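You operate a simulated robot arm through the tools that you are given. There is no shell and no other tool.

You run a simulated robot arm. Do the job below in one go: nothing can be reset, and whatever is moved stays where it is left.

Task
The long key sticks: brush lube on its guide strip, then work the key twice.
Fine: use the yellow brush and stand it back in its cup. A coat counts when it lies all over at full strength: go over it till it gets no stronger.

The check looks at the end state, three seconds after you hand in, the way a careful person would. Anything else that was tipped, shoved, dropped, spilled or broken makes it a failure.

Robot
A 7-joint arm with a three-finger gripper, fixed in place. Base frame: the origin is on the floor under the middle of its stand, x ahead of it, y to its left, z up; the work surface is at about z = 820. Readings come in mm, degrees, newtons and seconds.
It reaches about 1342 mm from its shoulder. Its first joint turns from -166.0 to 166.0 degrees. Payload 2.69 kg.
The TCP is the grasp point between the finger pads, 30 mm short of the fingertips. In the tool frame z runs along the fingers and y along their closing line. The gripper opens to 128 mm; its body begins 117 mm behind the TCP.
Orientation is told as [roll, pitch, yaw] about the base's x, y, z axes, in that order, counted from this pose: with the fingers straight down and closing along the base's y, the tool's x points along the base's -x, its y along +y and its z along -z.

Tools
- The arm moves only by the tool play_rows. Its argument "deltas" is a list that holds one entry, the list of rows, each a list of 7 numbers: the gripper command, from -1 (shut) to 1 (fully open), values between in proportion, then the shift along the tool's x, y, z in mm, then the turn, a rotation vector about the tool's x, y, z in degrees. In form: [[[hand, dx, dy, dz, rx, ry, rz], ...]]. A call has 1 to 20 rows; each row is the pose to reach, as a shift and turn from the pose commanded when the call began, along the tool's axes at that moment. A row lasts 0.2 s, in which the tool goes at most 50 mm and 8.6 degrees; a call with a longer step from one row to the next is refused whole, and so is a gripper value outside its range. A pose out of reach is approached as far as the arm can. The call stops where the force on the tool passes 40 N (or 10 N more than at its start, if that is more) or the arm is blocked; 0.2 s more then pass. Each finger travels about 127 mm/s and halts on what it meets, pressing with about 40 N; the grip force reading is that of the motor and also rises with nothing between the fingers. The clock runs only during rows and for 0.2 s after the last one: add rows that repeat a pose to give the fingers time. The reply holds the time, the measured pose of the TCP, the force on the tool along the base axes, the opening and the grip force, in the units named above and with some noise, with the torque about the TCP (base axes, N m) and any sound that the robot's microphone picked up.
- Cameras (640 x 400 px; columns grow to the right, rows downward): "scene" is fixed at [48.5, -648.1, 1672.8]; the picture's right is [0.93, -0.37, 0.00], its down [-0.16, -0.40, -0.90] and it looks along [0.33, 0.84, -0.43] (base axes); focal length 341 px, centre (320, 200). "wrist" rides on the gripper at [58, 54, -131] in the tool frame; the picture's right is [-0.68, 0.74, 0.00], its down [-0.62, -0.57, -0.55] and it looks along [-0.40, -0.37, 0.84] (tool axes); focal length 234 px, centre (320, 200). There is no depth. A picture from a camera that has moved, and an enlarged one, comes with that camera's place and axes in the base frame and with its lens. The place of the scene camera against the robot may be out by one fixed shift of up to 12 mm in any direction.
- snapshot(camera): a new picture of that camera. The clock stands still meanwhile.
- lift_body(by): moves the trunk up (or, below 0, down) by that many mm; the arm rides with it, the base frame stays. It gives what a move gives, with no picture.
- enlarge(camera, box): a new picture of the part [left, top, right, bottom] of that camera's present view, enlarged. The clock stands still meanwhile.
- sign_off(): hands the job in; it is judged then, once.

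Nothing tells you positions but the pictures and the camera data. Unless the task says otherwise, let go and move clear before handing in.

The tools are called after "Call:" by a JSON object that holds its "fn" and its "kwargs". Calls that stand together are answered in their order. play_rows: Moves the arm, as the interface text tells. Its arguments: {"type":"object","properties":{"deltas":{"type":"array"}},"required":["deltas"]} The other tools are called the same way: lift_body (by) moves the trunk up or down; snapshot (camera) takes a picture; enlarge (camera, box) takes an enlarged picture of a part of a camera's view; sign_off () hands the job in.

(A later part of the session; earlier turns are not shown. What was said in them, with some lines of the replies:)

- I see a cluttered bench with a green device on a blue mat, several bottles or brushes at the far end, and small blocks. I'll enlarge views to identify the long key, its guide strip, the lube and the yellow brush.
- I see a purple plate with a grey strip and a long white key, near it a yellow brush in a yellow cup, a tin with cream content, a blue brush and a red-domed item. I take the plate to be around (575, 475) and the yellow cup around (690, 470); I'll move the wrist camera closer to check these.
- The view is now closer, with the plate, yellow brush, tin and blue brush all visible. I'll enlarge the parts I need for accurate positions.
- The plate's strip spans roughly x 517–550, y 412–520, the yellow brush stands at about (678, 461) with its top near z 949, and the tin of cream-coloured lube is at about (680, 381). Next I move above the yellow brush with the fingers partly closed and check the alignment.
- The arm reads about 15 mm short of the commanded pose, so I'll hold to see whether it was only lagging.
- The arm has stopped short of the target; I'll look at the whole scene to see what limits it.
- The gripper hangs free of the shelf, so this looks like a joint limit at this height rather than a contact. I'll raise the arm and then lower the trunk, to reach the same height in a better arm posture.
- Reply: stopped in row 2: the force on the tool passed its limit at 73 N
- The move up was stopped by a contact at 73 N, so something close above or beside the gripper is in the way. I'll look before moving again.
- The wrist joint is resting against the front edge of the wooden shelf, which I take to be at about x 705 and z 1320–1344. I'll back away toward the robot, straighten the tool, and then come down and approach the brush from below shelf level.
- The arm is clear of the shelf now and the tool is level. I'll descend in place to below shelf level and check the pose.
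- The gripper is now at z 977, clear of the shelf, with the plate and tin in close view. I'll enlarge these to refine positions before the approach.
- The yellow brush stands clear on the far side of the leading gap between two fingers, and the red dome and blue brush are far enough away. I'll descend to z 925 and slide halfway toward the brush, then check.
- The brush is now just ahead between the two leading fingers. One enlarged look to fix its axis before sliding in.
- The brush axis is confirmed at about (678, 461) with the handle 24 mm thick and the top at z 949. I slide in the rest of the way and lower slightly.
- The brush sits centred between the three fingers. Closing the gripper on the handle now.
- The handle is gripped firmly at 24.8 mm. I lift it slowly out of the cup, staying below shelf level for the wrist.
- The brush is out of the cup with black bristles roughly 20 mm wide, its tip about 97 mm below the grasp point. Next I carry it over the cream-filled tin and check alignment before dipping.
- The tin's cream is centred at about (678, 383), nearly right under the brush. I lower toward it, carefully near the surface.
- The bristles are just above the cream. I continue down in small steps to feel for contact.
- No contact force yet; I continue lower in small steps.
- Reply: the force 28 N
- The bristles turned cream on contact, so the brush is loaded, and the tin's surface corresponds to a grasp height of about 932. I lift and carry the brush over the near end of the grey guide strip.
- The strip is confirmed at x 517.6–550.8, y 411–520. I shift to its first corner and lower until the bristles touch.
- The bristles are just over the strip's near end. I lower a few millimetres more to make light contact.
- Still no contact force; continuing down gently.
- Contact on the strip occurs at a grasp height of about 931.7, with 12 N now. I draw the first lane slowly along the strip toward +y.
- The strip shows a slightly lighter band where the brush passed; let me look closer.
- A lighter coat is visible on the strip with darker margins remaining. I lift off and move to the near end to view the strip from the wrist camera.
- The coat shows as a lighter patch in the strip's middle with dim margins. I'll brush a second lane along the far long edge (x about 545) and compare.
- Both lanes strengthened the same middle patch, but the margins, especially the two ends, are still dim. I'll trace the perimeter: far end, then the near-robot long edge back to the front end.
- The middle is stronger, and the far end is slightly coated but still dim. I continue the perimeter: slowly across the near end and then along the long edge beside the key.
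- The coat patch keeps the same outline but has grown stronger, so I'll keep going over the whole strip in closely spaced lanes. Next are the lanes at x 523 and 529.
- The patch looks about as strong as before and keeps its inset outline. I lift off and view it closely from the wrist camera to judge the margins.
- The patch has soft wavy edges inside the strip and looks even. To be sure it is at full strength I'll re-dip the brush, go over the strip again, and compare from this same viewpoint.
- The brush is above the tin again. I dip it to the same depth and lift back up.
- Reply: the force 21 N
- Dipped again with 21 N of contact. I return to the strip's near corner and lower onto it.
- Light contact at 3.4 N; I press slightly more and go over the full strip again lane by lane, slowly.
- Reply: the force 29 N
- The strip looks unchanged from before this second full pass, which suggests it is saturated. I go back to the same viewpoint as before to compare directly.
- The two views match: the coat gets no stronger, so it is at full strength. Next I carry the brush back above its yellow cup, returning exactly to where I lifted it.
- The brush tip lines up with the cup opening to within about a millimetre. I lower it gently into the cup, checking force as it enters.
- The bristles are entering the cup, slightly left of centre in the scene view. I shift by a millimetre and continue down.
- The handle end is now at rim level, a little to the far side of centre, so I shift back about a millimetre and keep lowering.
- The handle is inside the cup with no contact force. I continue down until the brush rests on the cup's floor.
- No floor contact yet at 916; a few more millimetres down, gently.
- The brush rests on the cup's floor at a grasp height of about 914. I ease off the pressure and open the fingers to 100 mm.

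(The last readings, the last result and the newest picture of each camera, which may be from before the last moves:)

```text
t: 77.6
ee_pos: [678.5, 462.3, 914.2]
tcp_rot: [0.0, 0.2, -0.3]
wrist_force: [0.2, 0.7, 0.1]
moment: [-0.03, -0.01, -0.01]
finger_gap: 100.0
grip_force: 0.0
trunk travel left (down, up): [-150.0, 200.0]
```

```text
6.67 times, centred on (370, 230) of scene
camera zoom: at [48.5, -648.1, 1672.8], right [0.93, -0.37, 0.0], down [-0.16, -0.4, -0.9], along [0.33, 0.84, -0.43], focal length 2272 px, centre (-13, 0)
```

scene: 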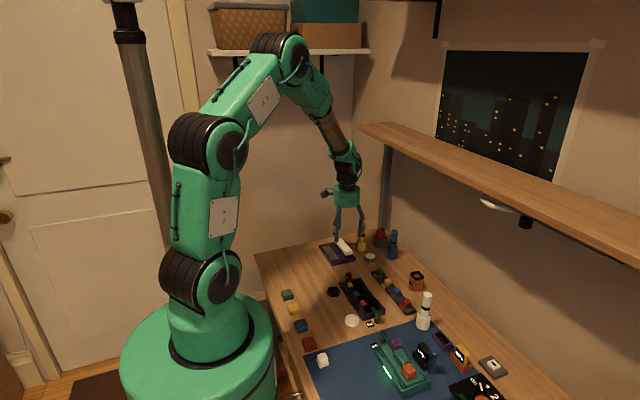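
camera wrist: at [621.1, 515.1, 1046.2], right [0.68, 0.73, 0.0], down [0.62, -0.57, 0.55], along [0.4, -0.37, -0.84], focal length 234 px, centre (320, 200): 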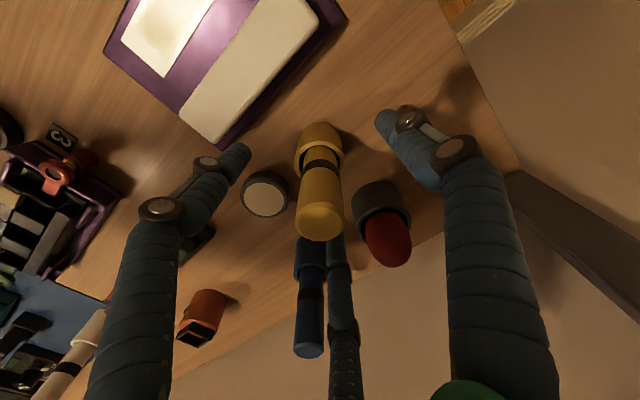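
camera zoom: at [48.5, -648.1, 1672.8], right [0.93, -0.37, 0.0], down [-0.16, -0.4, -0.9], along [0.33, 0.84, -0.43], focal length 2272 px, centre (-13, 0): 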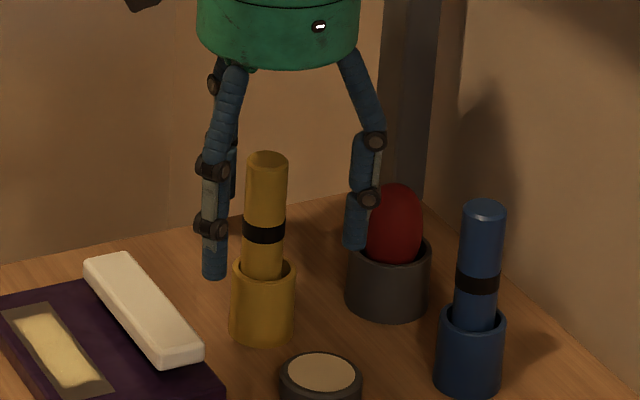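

The brush stands upright in its cup and is released. I back the gripper out along the way it came in.

Call:
{"fn": "play_rows", "kwargs": {"deltas": [[[0.5625, 22, -12.7, 0, 0, 0, 0], [0.5625, 46, -26.6, 0, 0, 0, 0], [0.5625, 70, -40.4, 0, 0, 0, 0], [0.5625, 95, -55, 0, 0, 0, 0], [0.5625, 95, -55, -30, 0, 0, 0], [0.5625, 95, -55, -60, 0, 0, 0], [0.5625, 95, -55, -60, 0, 0, 0]]]}}

Call:
{"fn": "snapshot", "kwargs": {"camera": "wrist"}}

Call:
{"fn": "enlarge", "kwargs": {"camera": "scene", "box": [310, 200, 410, 270]}}

```text
t: 79.2
ee_pos: [583.1, 406.5, 973.2]
tcp_rot: [0.0, 0.2, -0.2]
wrist_force: [0.2, -1.1, 0.3]
moment: [0.03, 0.01, 0.0]
finger_gap: 99.9
grip_force: 0.0
trunk travel left (down, up): [-150.0, 200.0]
```

```text
taken
camera wrist: at [525.8, 459.9, 1106.5], right [0.68, 0.73, 0.0], down [0.62, -0.57, 0.55], along [0.4, -0.37, -0.84], focal length 234 px, centre (320, 200)
```

wrist: 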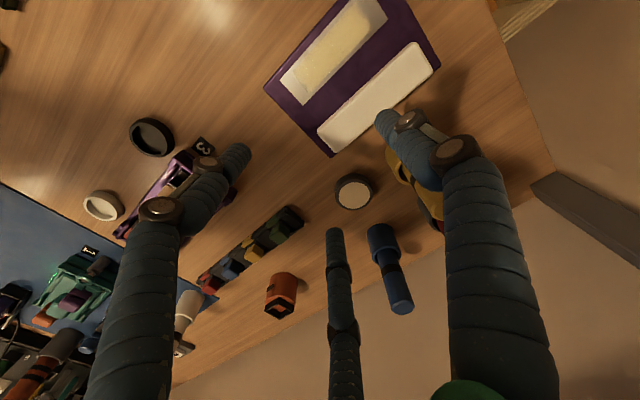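

```text
5.71 times, centred on (360, 235) of scene
camera zoom: at [48.5, -648.1, 1672.8], right [0.93, -0.37, 0.0], down [-0.16, -0.4, -0.9], along [0.33, 0.84, -0.43], focal length 1947 px, centre (91, 0)
```

zoom: 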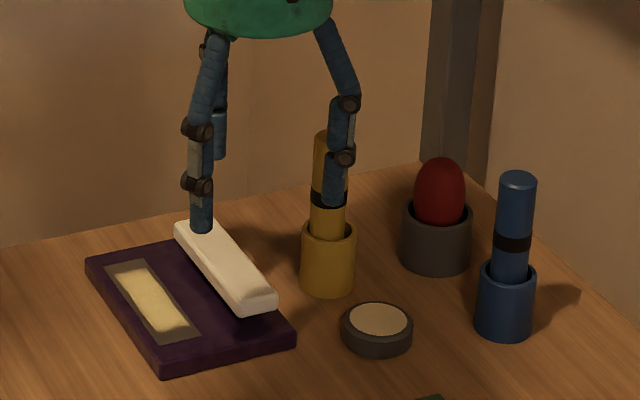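

The gripper is clear and the brush stands in its cup. Now I look closely at the key to choose the pressing point.

Call:
{"fn": "enlarge", "kwargs": {"camera": "wrist", "box": [300, 30, 460, 160]}}

Call:
{"fn": "enlarge", "kwargs": {"camera": "scene", "box": [324, 236, 358, 260]}}

```text
3.08 times, centred on (380, 95) of wrist
camera zoom: at [525.8, 459.9, 1106.5], right [0.68, 0.73, 0.0], down [0.62, -0.57, 0.55], along [0.4, -0.37, -0.84], focal length 720 px, centre (135, 523)
```

zoom: 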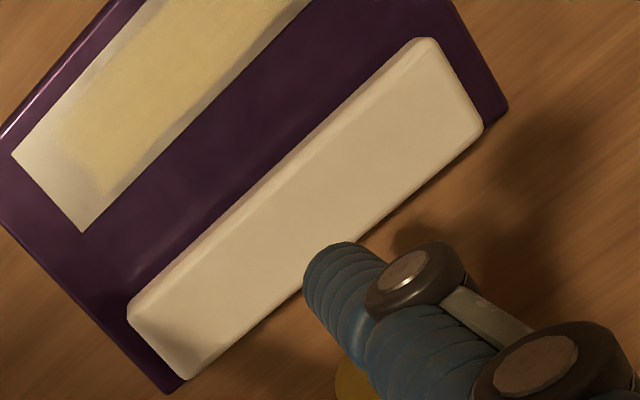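

```text
16.00 times, centred on (341, 248) of scene
camera zoom: at [48.5, -648.1, 1672.8], right [0.93, -0.37, 0.0], down [-0.16, -0.4, -0.9], along [0.33, 0.84, -0.43], focal length 5452 px, centre (-16, -568)
```

zoom: 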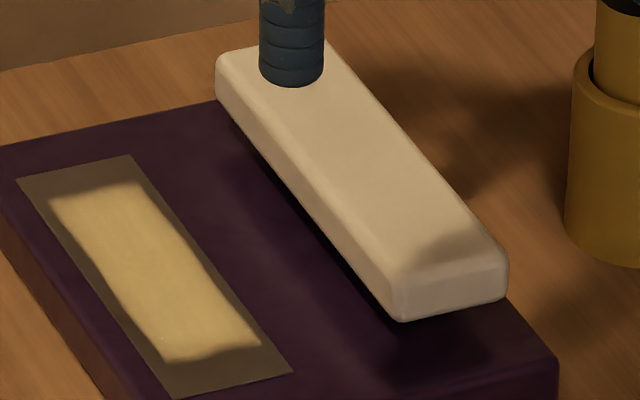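

The key's top spans about x 578–610, y 407–525, so its middle is near (594, 466). I close the fingers and move above the middle, then descend toward it.

Call:
{"fn": "play_rows", "kwargs": {"deltas": [[[-0.2, 0, 0, 0, 0, 0, 0], [-1, 0, 0, 0, 0, 0, 0], [-1, 0, 0, 0, 0, 0, 0], [-1, -4, 20, 0, 0, 0, 0], [-1, -8, 40, 0, 0, 0, 0], [-1, -11, 59.5, 0, 0, 0, 0], [-1, -11, 59.5, 20, 0, 0, 0], [-1, -11, 59.5, 40, 0, 0, 0], [-1, -11, 59.5, 55, 0, 0, 0], [-1, -11, 59.5, 60, 0, 0, 0], [-1, -11, 59.5, 60, 0, 0, 0]]]}}

Call:
{"fn": "snapshot", "kwargs": {"camera": "wrist"}}

Call:
{"fn": "enlarge", "kwargs": {"camera": "scene", "box": [315, 215, 375, 265]}}

```text
t: 81.6
ee_pos: [594.7, 466.4, 914.4]
tcp_rot: [-0.1, 0.2, -0.3]
wrist_force: [0.4, 0.0, 0.1]
moment: [-0.02, 0.0, 0.01]
finger_gap: 2.4
grip_force: 31.2
trunk travel left (down, up): [-150.0, 200.0]
```

```text
taken
camera wrist: at [537.1, 519.7, 1045.8], right [0.68, 0.73, 0.0], down [0.62, -0.57, 0.55], along [0.4, -0.37, -0.84], focal length 234 px, centre (320, 200)
```

wrist: 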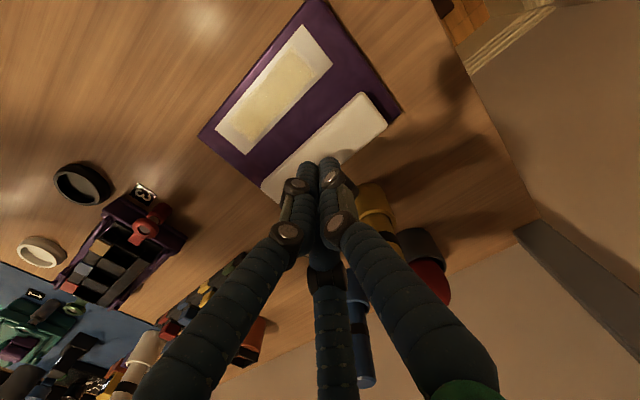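

```text
8.00 times, centred on (345, 240) of scene
camera zoom: at [48.5, -648.1, 1672.8], right [0.93, -0.37, 0.0], down [-0.16, -0.4, -0.9], along [0.33, 0.84, -0.43], focal length 2726 px, centre (120, -120)
```

zoom: 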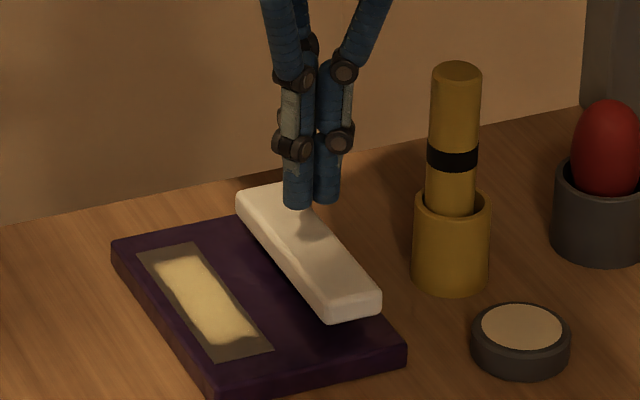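

The closed fingertips hang above the middle of the key. I descend slowly to find its top.

Call:
{"fn": "play_rows", "kwargs": {"deltas": [[[-1, 0, 0, 5, 0, 0, 0], [-1, 0, 0, 10, 0, 0, 0], [-1, 0, 0, 14, 0, 0, 0], [-1, 0, 0, 16, 0, 0, 0], [-1, 0, 0, 16, 0, 0, 0]]]}}

Call:
{"fn": "enlarge", "kwargs": {"camera": "scene", "box": [315, 215, 375, 265]}}

```text
t: 82.8
ee_pos: [595.8, 466.1, 897.3]
tcp_rot: [0.0, 0.2, -0.2]
wrist_force: [-0.5, -0.3, 0.3]
moment: [0.03, -0.03, -0.01]
finger_gap: 2.0
grip_force: 31.0
trunk travel left (down, up): [-150.0, 200.0]
```

```text
8.00 times, centred on (345, 240) of scene
camera zoom: at [48.5, -648.1, 1672.8], right [0.93, -0.37, 0.0], down [-0.16, -0.4, -0.9], along [0.33, 0.84, -0.43], focal length 2726 px, centre (120, -120)
```

zoom: 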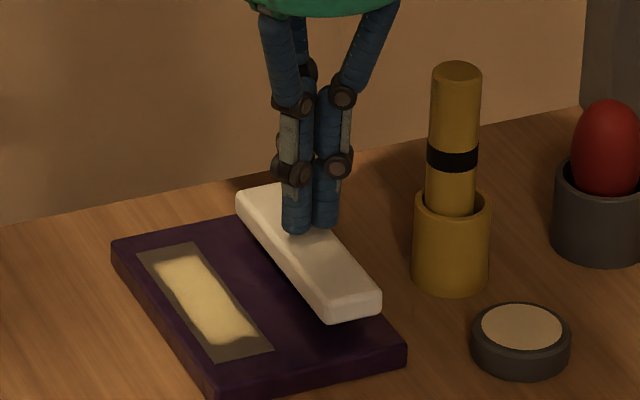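

No contact yet; I keep descending in small steps.

Call:
{"fn": "play_rows", "kwargs": {"deltas": [[[-1, 0, 0, 1.5, 0, 0, 0], [-1, 0, 0, 3, 0, 0, 0], [-1, 0, 0, 4.5, 0, 0, 0], [-1, 0, 0, 4.5, 0, 0, 0]]]}}

```text
t: 83.8
ee_pos: [592.8, 465.8, 893.6]
tcp_rot: [0.0, 0.1, -0.2]
wrist_force: [0.3, -0.1, 0.3]
moment: [0.01, -0.01, 0.0]
finger_gap: 2.2
grip_force: 31.4
trunk travel left (down, up): [-150.0, 200.0]
```

Call:
{"fn": "play_rows", "kwargs": {"deltas": [[[-1, 0, 0, 1, 0, 0, 0], [-1, 0, 0, 2, 0, 0, 0], [-1, 0, 0, 3, 0, 0, 0], [-1, 0, 0, 3, 0, 0, 0]]]}}

Call:
{"fn": "enlarge", "kwargs": {"camera": "scene", "box": [315, 215, 375, 265]}}

```text
t: 84.8
ee_pos: [594.7, 465.3, 890.8]
tcp_rot: [0.0, 0.2, -0.2]
wrist_force: [0.3, 0.4, 0.0]
moment: [-0.01, -0.01, 0.01]
finger_gap: 2.3
grip_force: 31.0
trunk travel left (down, up): [-150.0, 200.0]
```

```text
8.00 times, centred on (345, 240) of scene
camera zoom: at [48.5, -648.1, 1672.8], right [0.93, -0.37, 0.0], down [-0.16, -0.4, -0.9], along [0.33, 0.84, -0.43], focal length 2726 px, centre (120, -120)
```

zoom: 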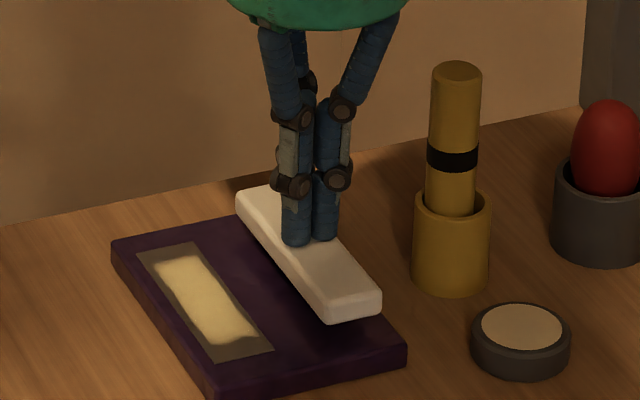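

Still above the key; continuing down.

Call:
{"fn": "play_rows", "kwargs": {"deltas": [[[-1, 0, 0, 1, 0, 0, 0], [-1, 0, 0, 2, 0, 0, 0], [-1, 0, 0, 3, 0, 0, 0], [-1, 0, 0, 3, 0, 0, 0]]]}}

```text
t: 85.8
ee_pos: [594.6, 465.5, 888.1]
tcp_rot: [0.0, 0.2, -0.2]
wrist_force: [-1.9, 0.9, 1.8]
moment: [0.01, -0.03, 0.03]
finger_gap: 5.8
grip_force: 31.2
trunk travel left (down, up): [-150.0, 200.0]
```

There is a light touch now, with the finger gap reading slightly wider. I'll look before pressing further.

Call:
{"fn": "enlarge", "kwargs": {"camera": "scene", "box": [324, 230, 358, 258]}}

Call:
{"fn": "enlarge", "kwargs": {"camera": "wrist", "box": [250, 80, 410, 220]}}

```text
14.29 times, centred on (341, 244) of scene
camera zoom: at [48.5, -648.1, 1672.8], right [0.93, -0.37, 0.0], down [-0.16, -0.4, -0.9], along [0.33, 0.84, -0.43], focal length 4868 px, centre (20, -429)
```

zoom: 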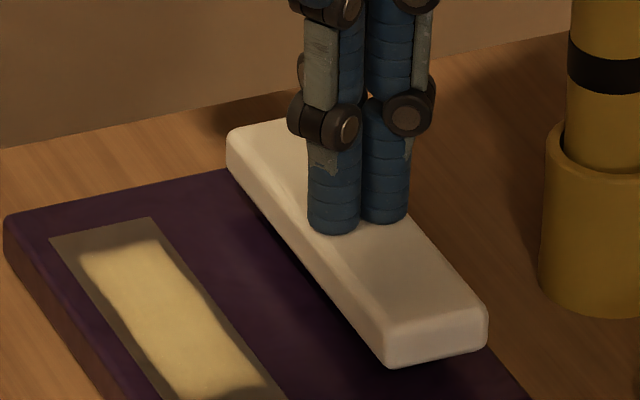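

```text
2.86 times, centred on (330, 150) of wrist
camera zoom: at [536.9, 519.8, 1020.0], right [0.68, 0.73, 0.0], down [0.62, -0.57, 0.55], along [0.4, -0.37, -0.84], focal length 669 px, centre (291, 343)
```

zoom: 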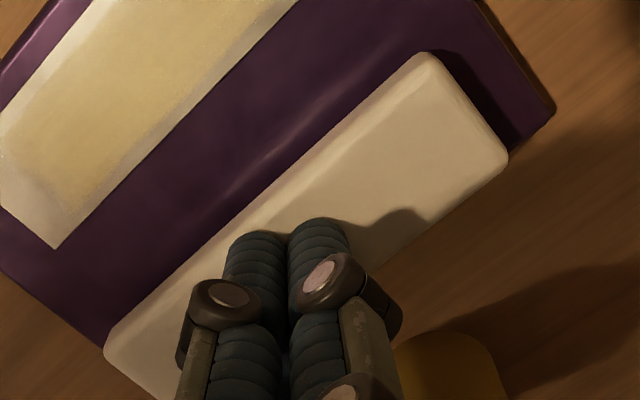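

The fingertips rest on the key's middle at a grasp height of about 888. I press down gradually.

Call:
{"fn": "play_rows", "kwargs": {"deltas": [[[-1, 0, 0, 1, 0, 0, 0], [-1, 0, 0, 2, 0, 0, 0], [-1, 0, 0, 3, 0, 0, 0], [-1, 0, 0, 3, 0, 0, 0]]]}}

Call:
{"fn": "enlarge", "kwargs": {"camera": "scene", "box": [324, 230, 358, 258]}}

```text
t: 86.8
ee_pos: [596.3, 466.2, 884.5]
tcp_rot: [-0.1, 0.2, -0.3]
wrist_force: [0.9, -0.4, 3.2]
moment: [-0.01, -0.02, 0.0]
finger_gap: 6.1
grip_force: 30.9
trunk travel left (down, up): [-150.0, 200.0]
heard: click
```

```text
14.29 times, centred on (341, 244) of scene
camera zoom: at [48.5, -648.1, 1672.8], right [0.93, -0.37, 0.0], down [-0.16, -0.4, -0.9], along [0.33, 0.84, -0.43], focal length 4868 px, centre (20, -429)
```

zoom: 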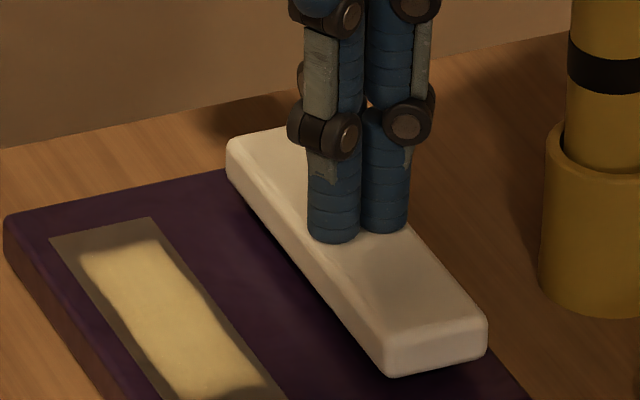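

A click was heard, so the key has been worked once. I press just a bit more to see that it is bottomed, then release fully.

Call:
{"fn": "play_rows", "kwargs": {"deltas": [[[-1, 0, 0, 1, 0, 0, 0], [-1, 0, 0, 1.5, 0, 0, 0], [-1, 0, 0, 1.5, 0, 0, 0]]]}}

Call:
{"fn": "enlarge", "kwargs": {"camera": "scene", "box": [324, 230, 358, 258]}}

```text
t: 87.6
ee_pos: [595.3, 464.8, 883.3]
tcp_rot: [0.0, 0.2, -0.3]
wrist_force: [1.3, -0.6, 3.8]
moment: [-0.02, -0.08, -0.05]
finger_gap: 6.0
grip_force: 31.0
trunk travel left (down, up): [-150.0, 200.0]
```

```text
14.29 times, centred on (341, 244) of scene
camera zoom: at [48.5, -648.1, 1672.8], right [0.93, -0.37, 0.0], down [-0.16, -0.4, -0.9], along [0.33, 0.84, -0.43], focal length 4868 px, centre (20, -429)
```

zoom: 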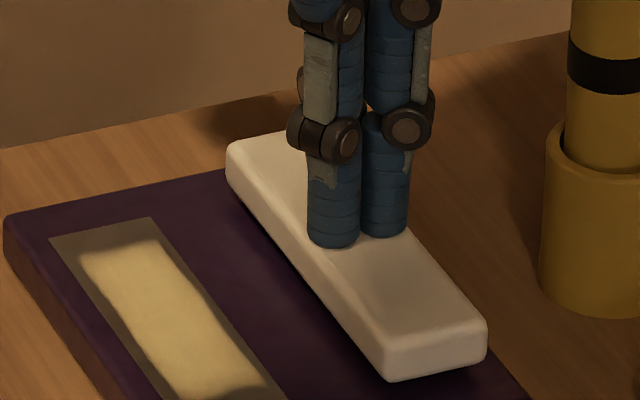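

The key moves freely with only about 4 N of spring force. I raise the fingers fully off the key and check it returns.

Call:
{"fn": "play_rows", "kwargs": {"deltas": [[[-1, 0, 0, -3, 0, 0, 0], [-1, 0, 0, -7, 0, 0, 0], [-1, 0, 0, -12, 0, 0, 0], [-1, 0, 0, -16, 0, 0, 0], [-1, 0, 0, -16, 0, 0, 0]]]}}

Call:
{"fn": "enlarge", "kwargs": {"camera": "scene", "box": [324, 230, 358, 258]}}

```text
t: 88.8
ee_pos: [595.2, 467.0, 899.8]
tcp_rot: [-0.2, 0.2, -0.2]
wrist_force: [-0.2, 0.3, -0.5]
moment: [0.0, 0.01, 0.01]
finger_gap: 1.9
grip_force: 32.2
trunk travel left (down, up): [-150.0, 200.0]
```

```text
14.29 times, centred on (341, 244) of scene
camera zoom: at [48.5, -648.1, 1672.8], right [0.93, -0.37, 0.0], down [-0.16, -0.4, -0.9], along [0.33, 0.84, -0.43], focal length 4868 px, centre (20, -429)
```

zoom: 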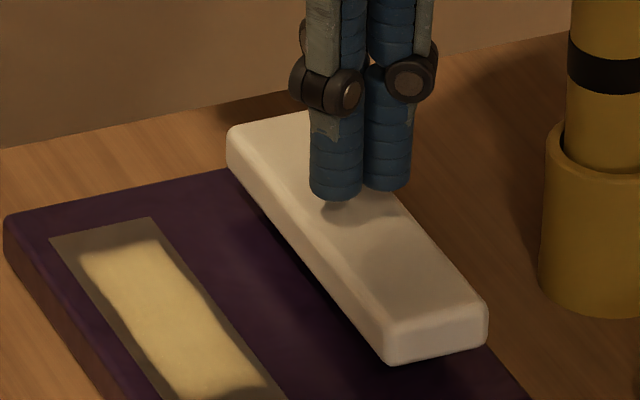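

The key sprang back up to its rest height. Now the second press, to the same depth.

Call:
{"fn": "play_rows", "kwargs": {"deltas": [[[-1, 0, 0, 5, 0, 0, 0], [-1, 0, 0, 9, 0, 0, 0], [-1, 0, 0, 12, 0, 0, 0], [-1, 0, 0, 14, 0, 0, 0], [-1, 0, 0, 16, 0, 0, 0], [-1, 0, 0, 16, 0, 0, 0]]]}}

```text
t: 90.2
ee_pos: [594.8, 466.5, 883.7]
tcp_rot: [0.0, 0.2, -0.2]
wrist_force: [-0.1, 0.5, 3.6]
moment: [0.01, -0.04, 0.02]
finger_gap: 6.0
grip_force: 32.0
trunk travel left (down, up): [-150.0, 200.0]
heard: click
```

A second click was heard. I release the key, rise, and move back clear of the bench.

Call:
{"fn": "play_rows", "kwargs": {"deltas": [[[-1, 0, 0, -4, 0, 0, 0], [-1, 0, 0, -10, 0, 0, 0], [-1, 0, 0, -25, 0, 0, 0], [-1, 0, 0, -50, 0, 0, 0], [-1, 20, 0, -80, 0, 0, 0], [-1, 50, 0, -110, 0, 0, 0], [-1, 80, 0, -140, 0, 0, 0], [-1, 110, 0, -170, 0, 0, 0], [-1, 140, 0, -200, 0, 0, 0], [-1, 140, 0, -200, 0, 0, 0]]]}}

Call:
{"fn": "snapshot", "kwargs": {"camera": "scene"}}

Call:
{"fn": "enlarge", "kwargs": {"camera": "scene", "box": [310, 210, 410, 270]}}

Call:
{"fn": "snapshot", "kwargs": {"camera": "wrist"}}

Call:
{"fn": "enlarge", "kwargs": {"camera": "scene", "box": [324, 242, 346, 258]}}

```text
t: 92.4
ee_pos: [455.2, 467.7, 1085.4]
tcp_rot: [0.0, 0.3, -0.1]
wrist_force: [-0.6, 0.2, 0.5]
moment: [0.03, -0.05, 0.05]
finger_gap: 2.0
grip_force: 31.8
trunk travel left (down, up): [-150.0, 200.0]
```

```text
taken
```

scene: 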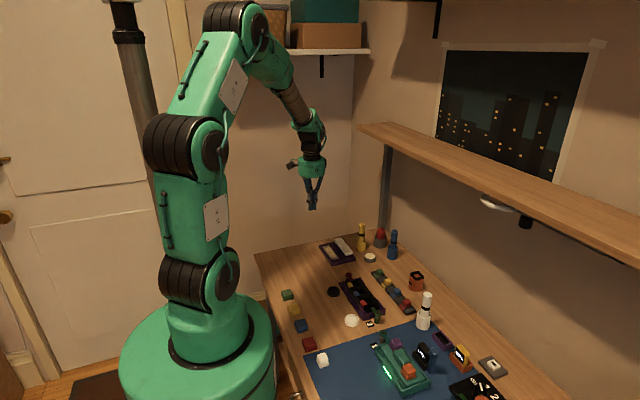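

```text
6.40 times, centred on (360, 240) of scene
camera zoom: at [48.5, -648.1, 1672.8], right [0.93, -0.37, 0.0], down [-0.16, -0.4, -0.9], along [0.33, 0.84, -0.43], focal length 2181 px, centre (64, -56)
```

zoom: 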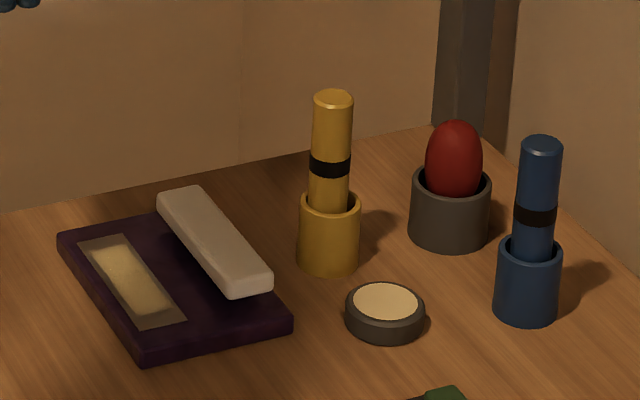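

```text
taken
camera wrist: at [396.8, 520.8, 1216.7], right [0.68, 0.73, 0.0], down [0.62, -0.57, 0.55], along [0.4, -0.37, -0.84], focal length 234 px, centre (320, 200)
```

wrist: 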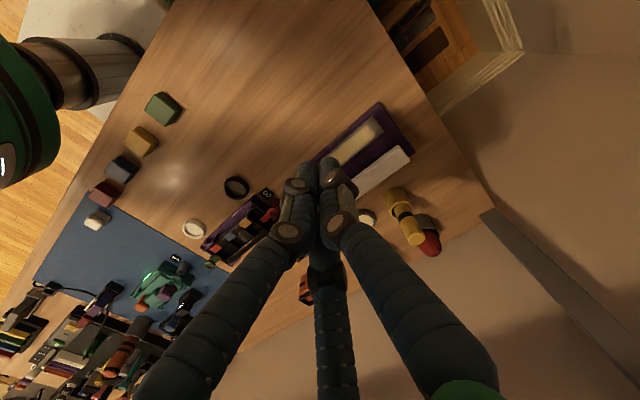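

```text
16.00 times, centred on (335, 250) of scene
camera zoom: at [48.5, -648.1, 1672.8], right [0.93, -0.37, 0.0], down [-0.16, -0.4, -0.9], along [0.33, 0.84, -0.43], focal length 5452 px, centre (80, -600)
```

zoom: 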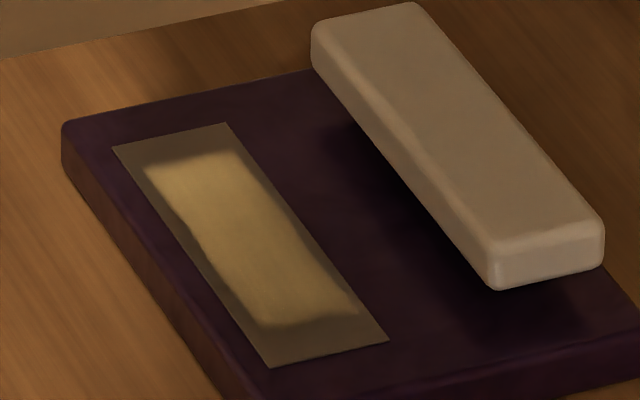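

The key is back up after two clicks, the strip's coat is even and got no stronger on the last pass, and the yellow brush stands in its cup. Everything else looks as it was at the start and the arm is clear, so I'm handing in.

Call:
{"fn": "sign_off", "kwargs": {}}

```text
The job is handed in.
```

I brushed lube onto the long key's guide strip with the yellow brush, then worked the key twice and handed the job in. I don't have the check's verdict.

- **Coat:** I went over the whole strip, edges and ends included, then dipped again and repeated it. The last pass made no visible difference. The coat shows as an even lighter patch, with dimmer margins around it that never changed however much I brushed them. I took those to be just how the coat is displayed.
- **Key:** I pressed it twice after the coat was done and heard a click each time. It sprang back up after both presses.
- **Brush:** it is upright in its yellow cup, let go. The tin, the blue brush, the red dome and the other items look as they did at the start.
- **Shelf contact:** early on, the robot's wrist bumped the front edge of the wooden shelf and the move stopped at 73 N. I saw nothing on the shelf and nothing looks moved, and from then on I approached the brush from below shelf level.
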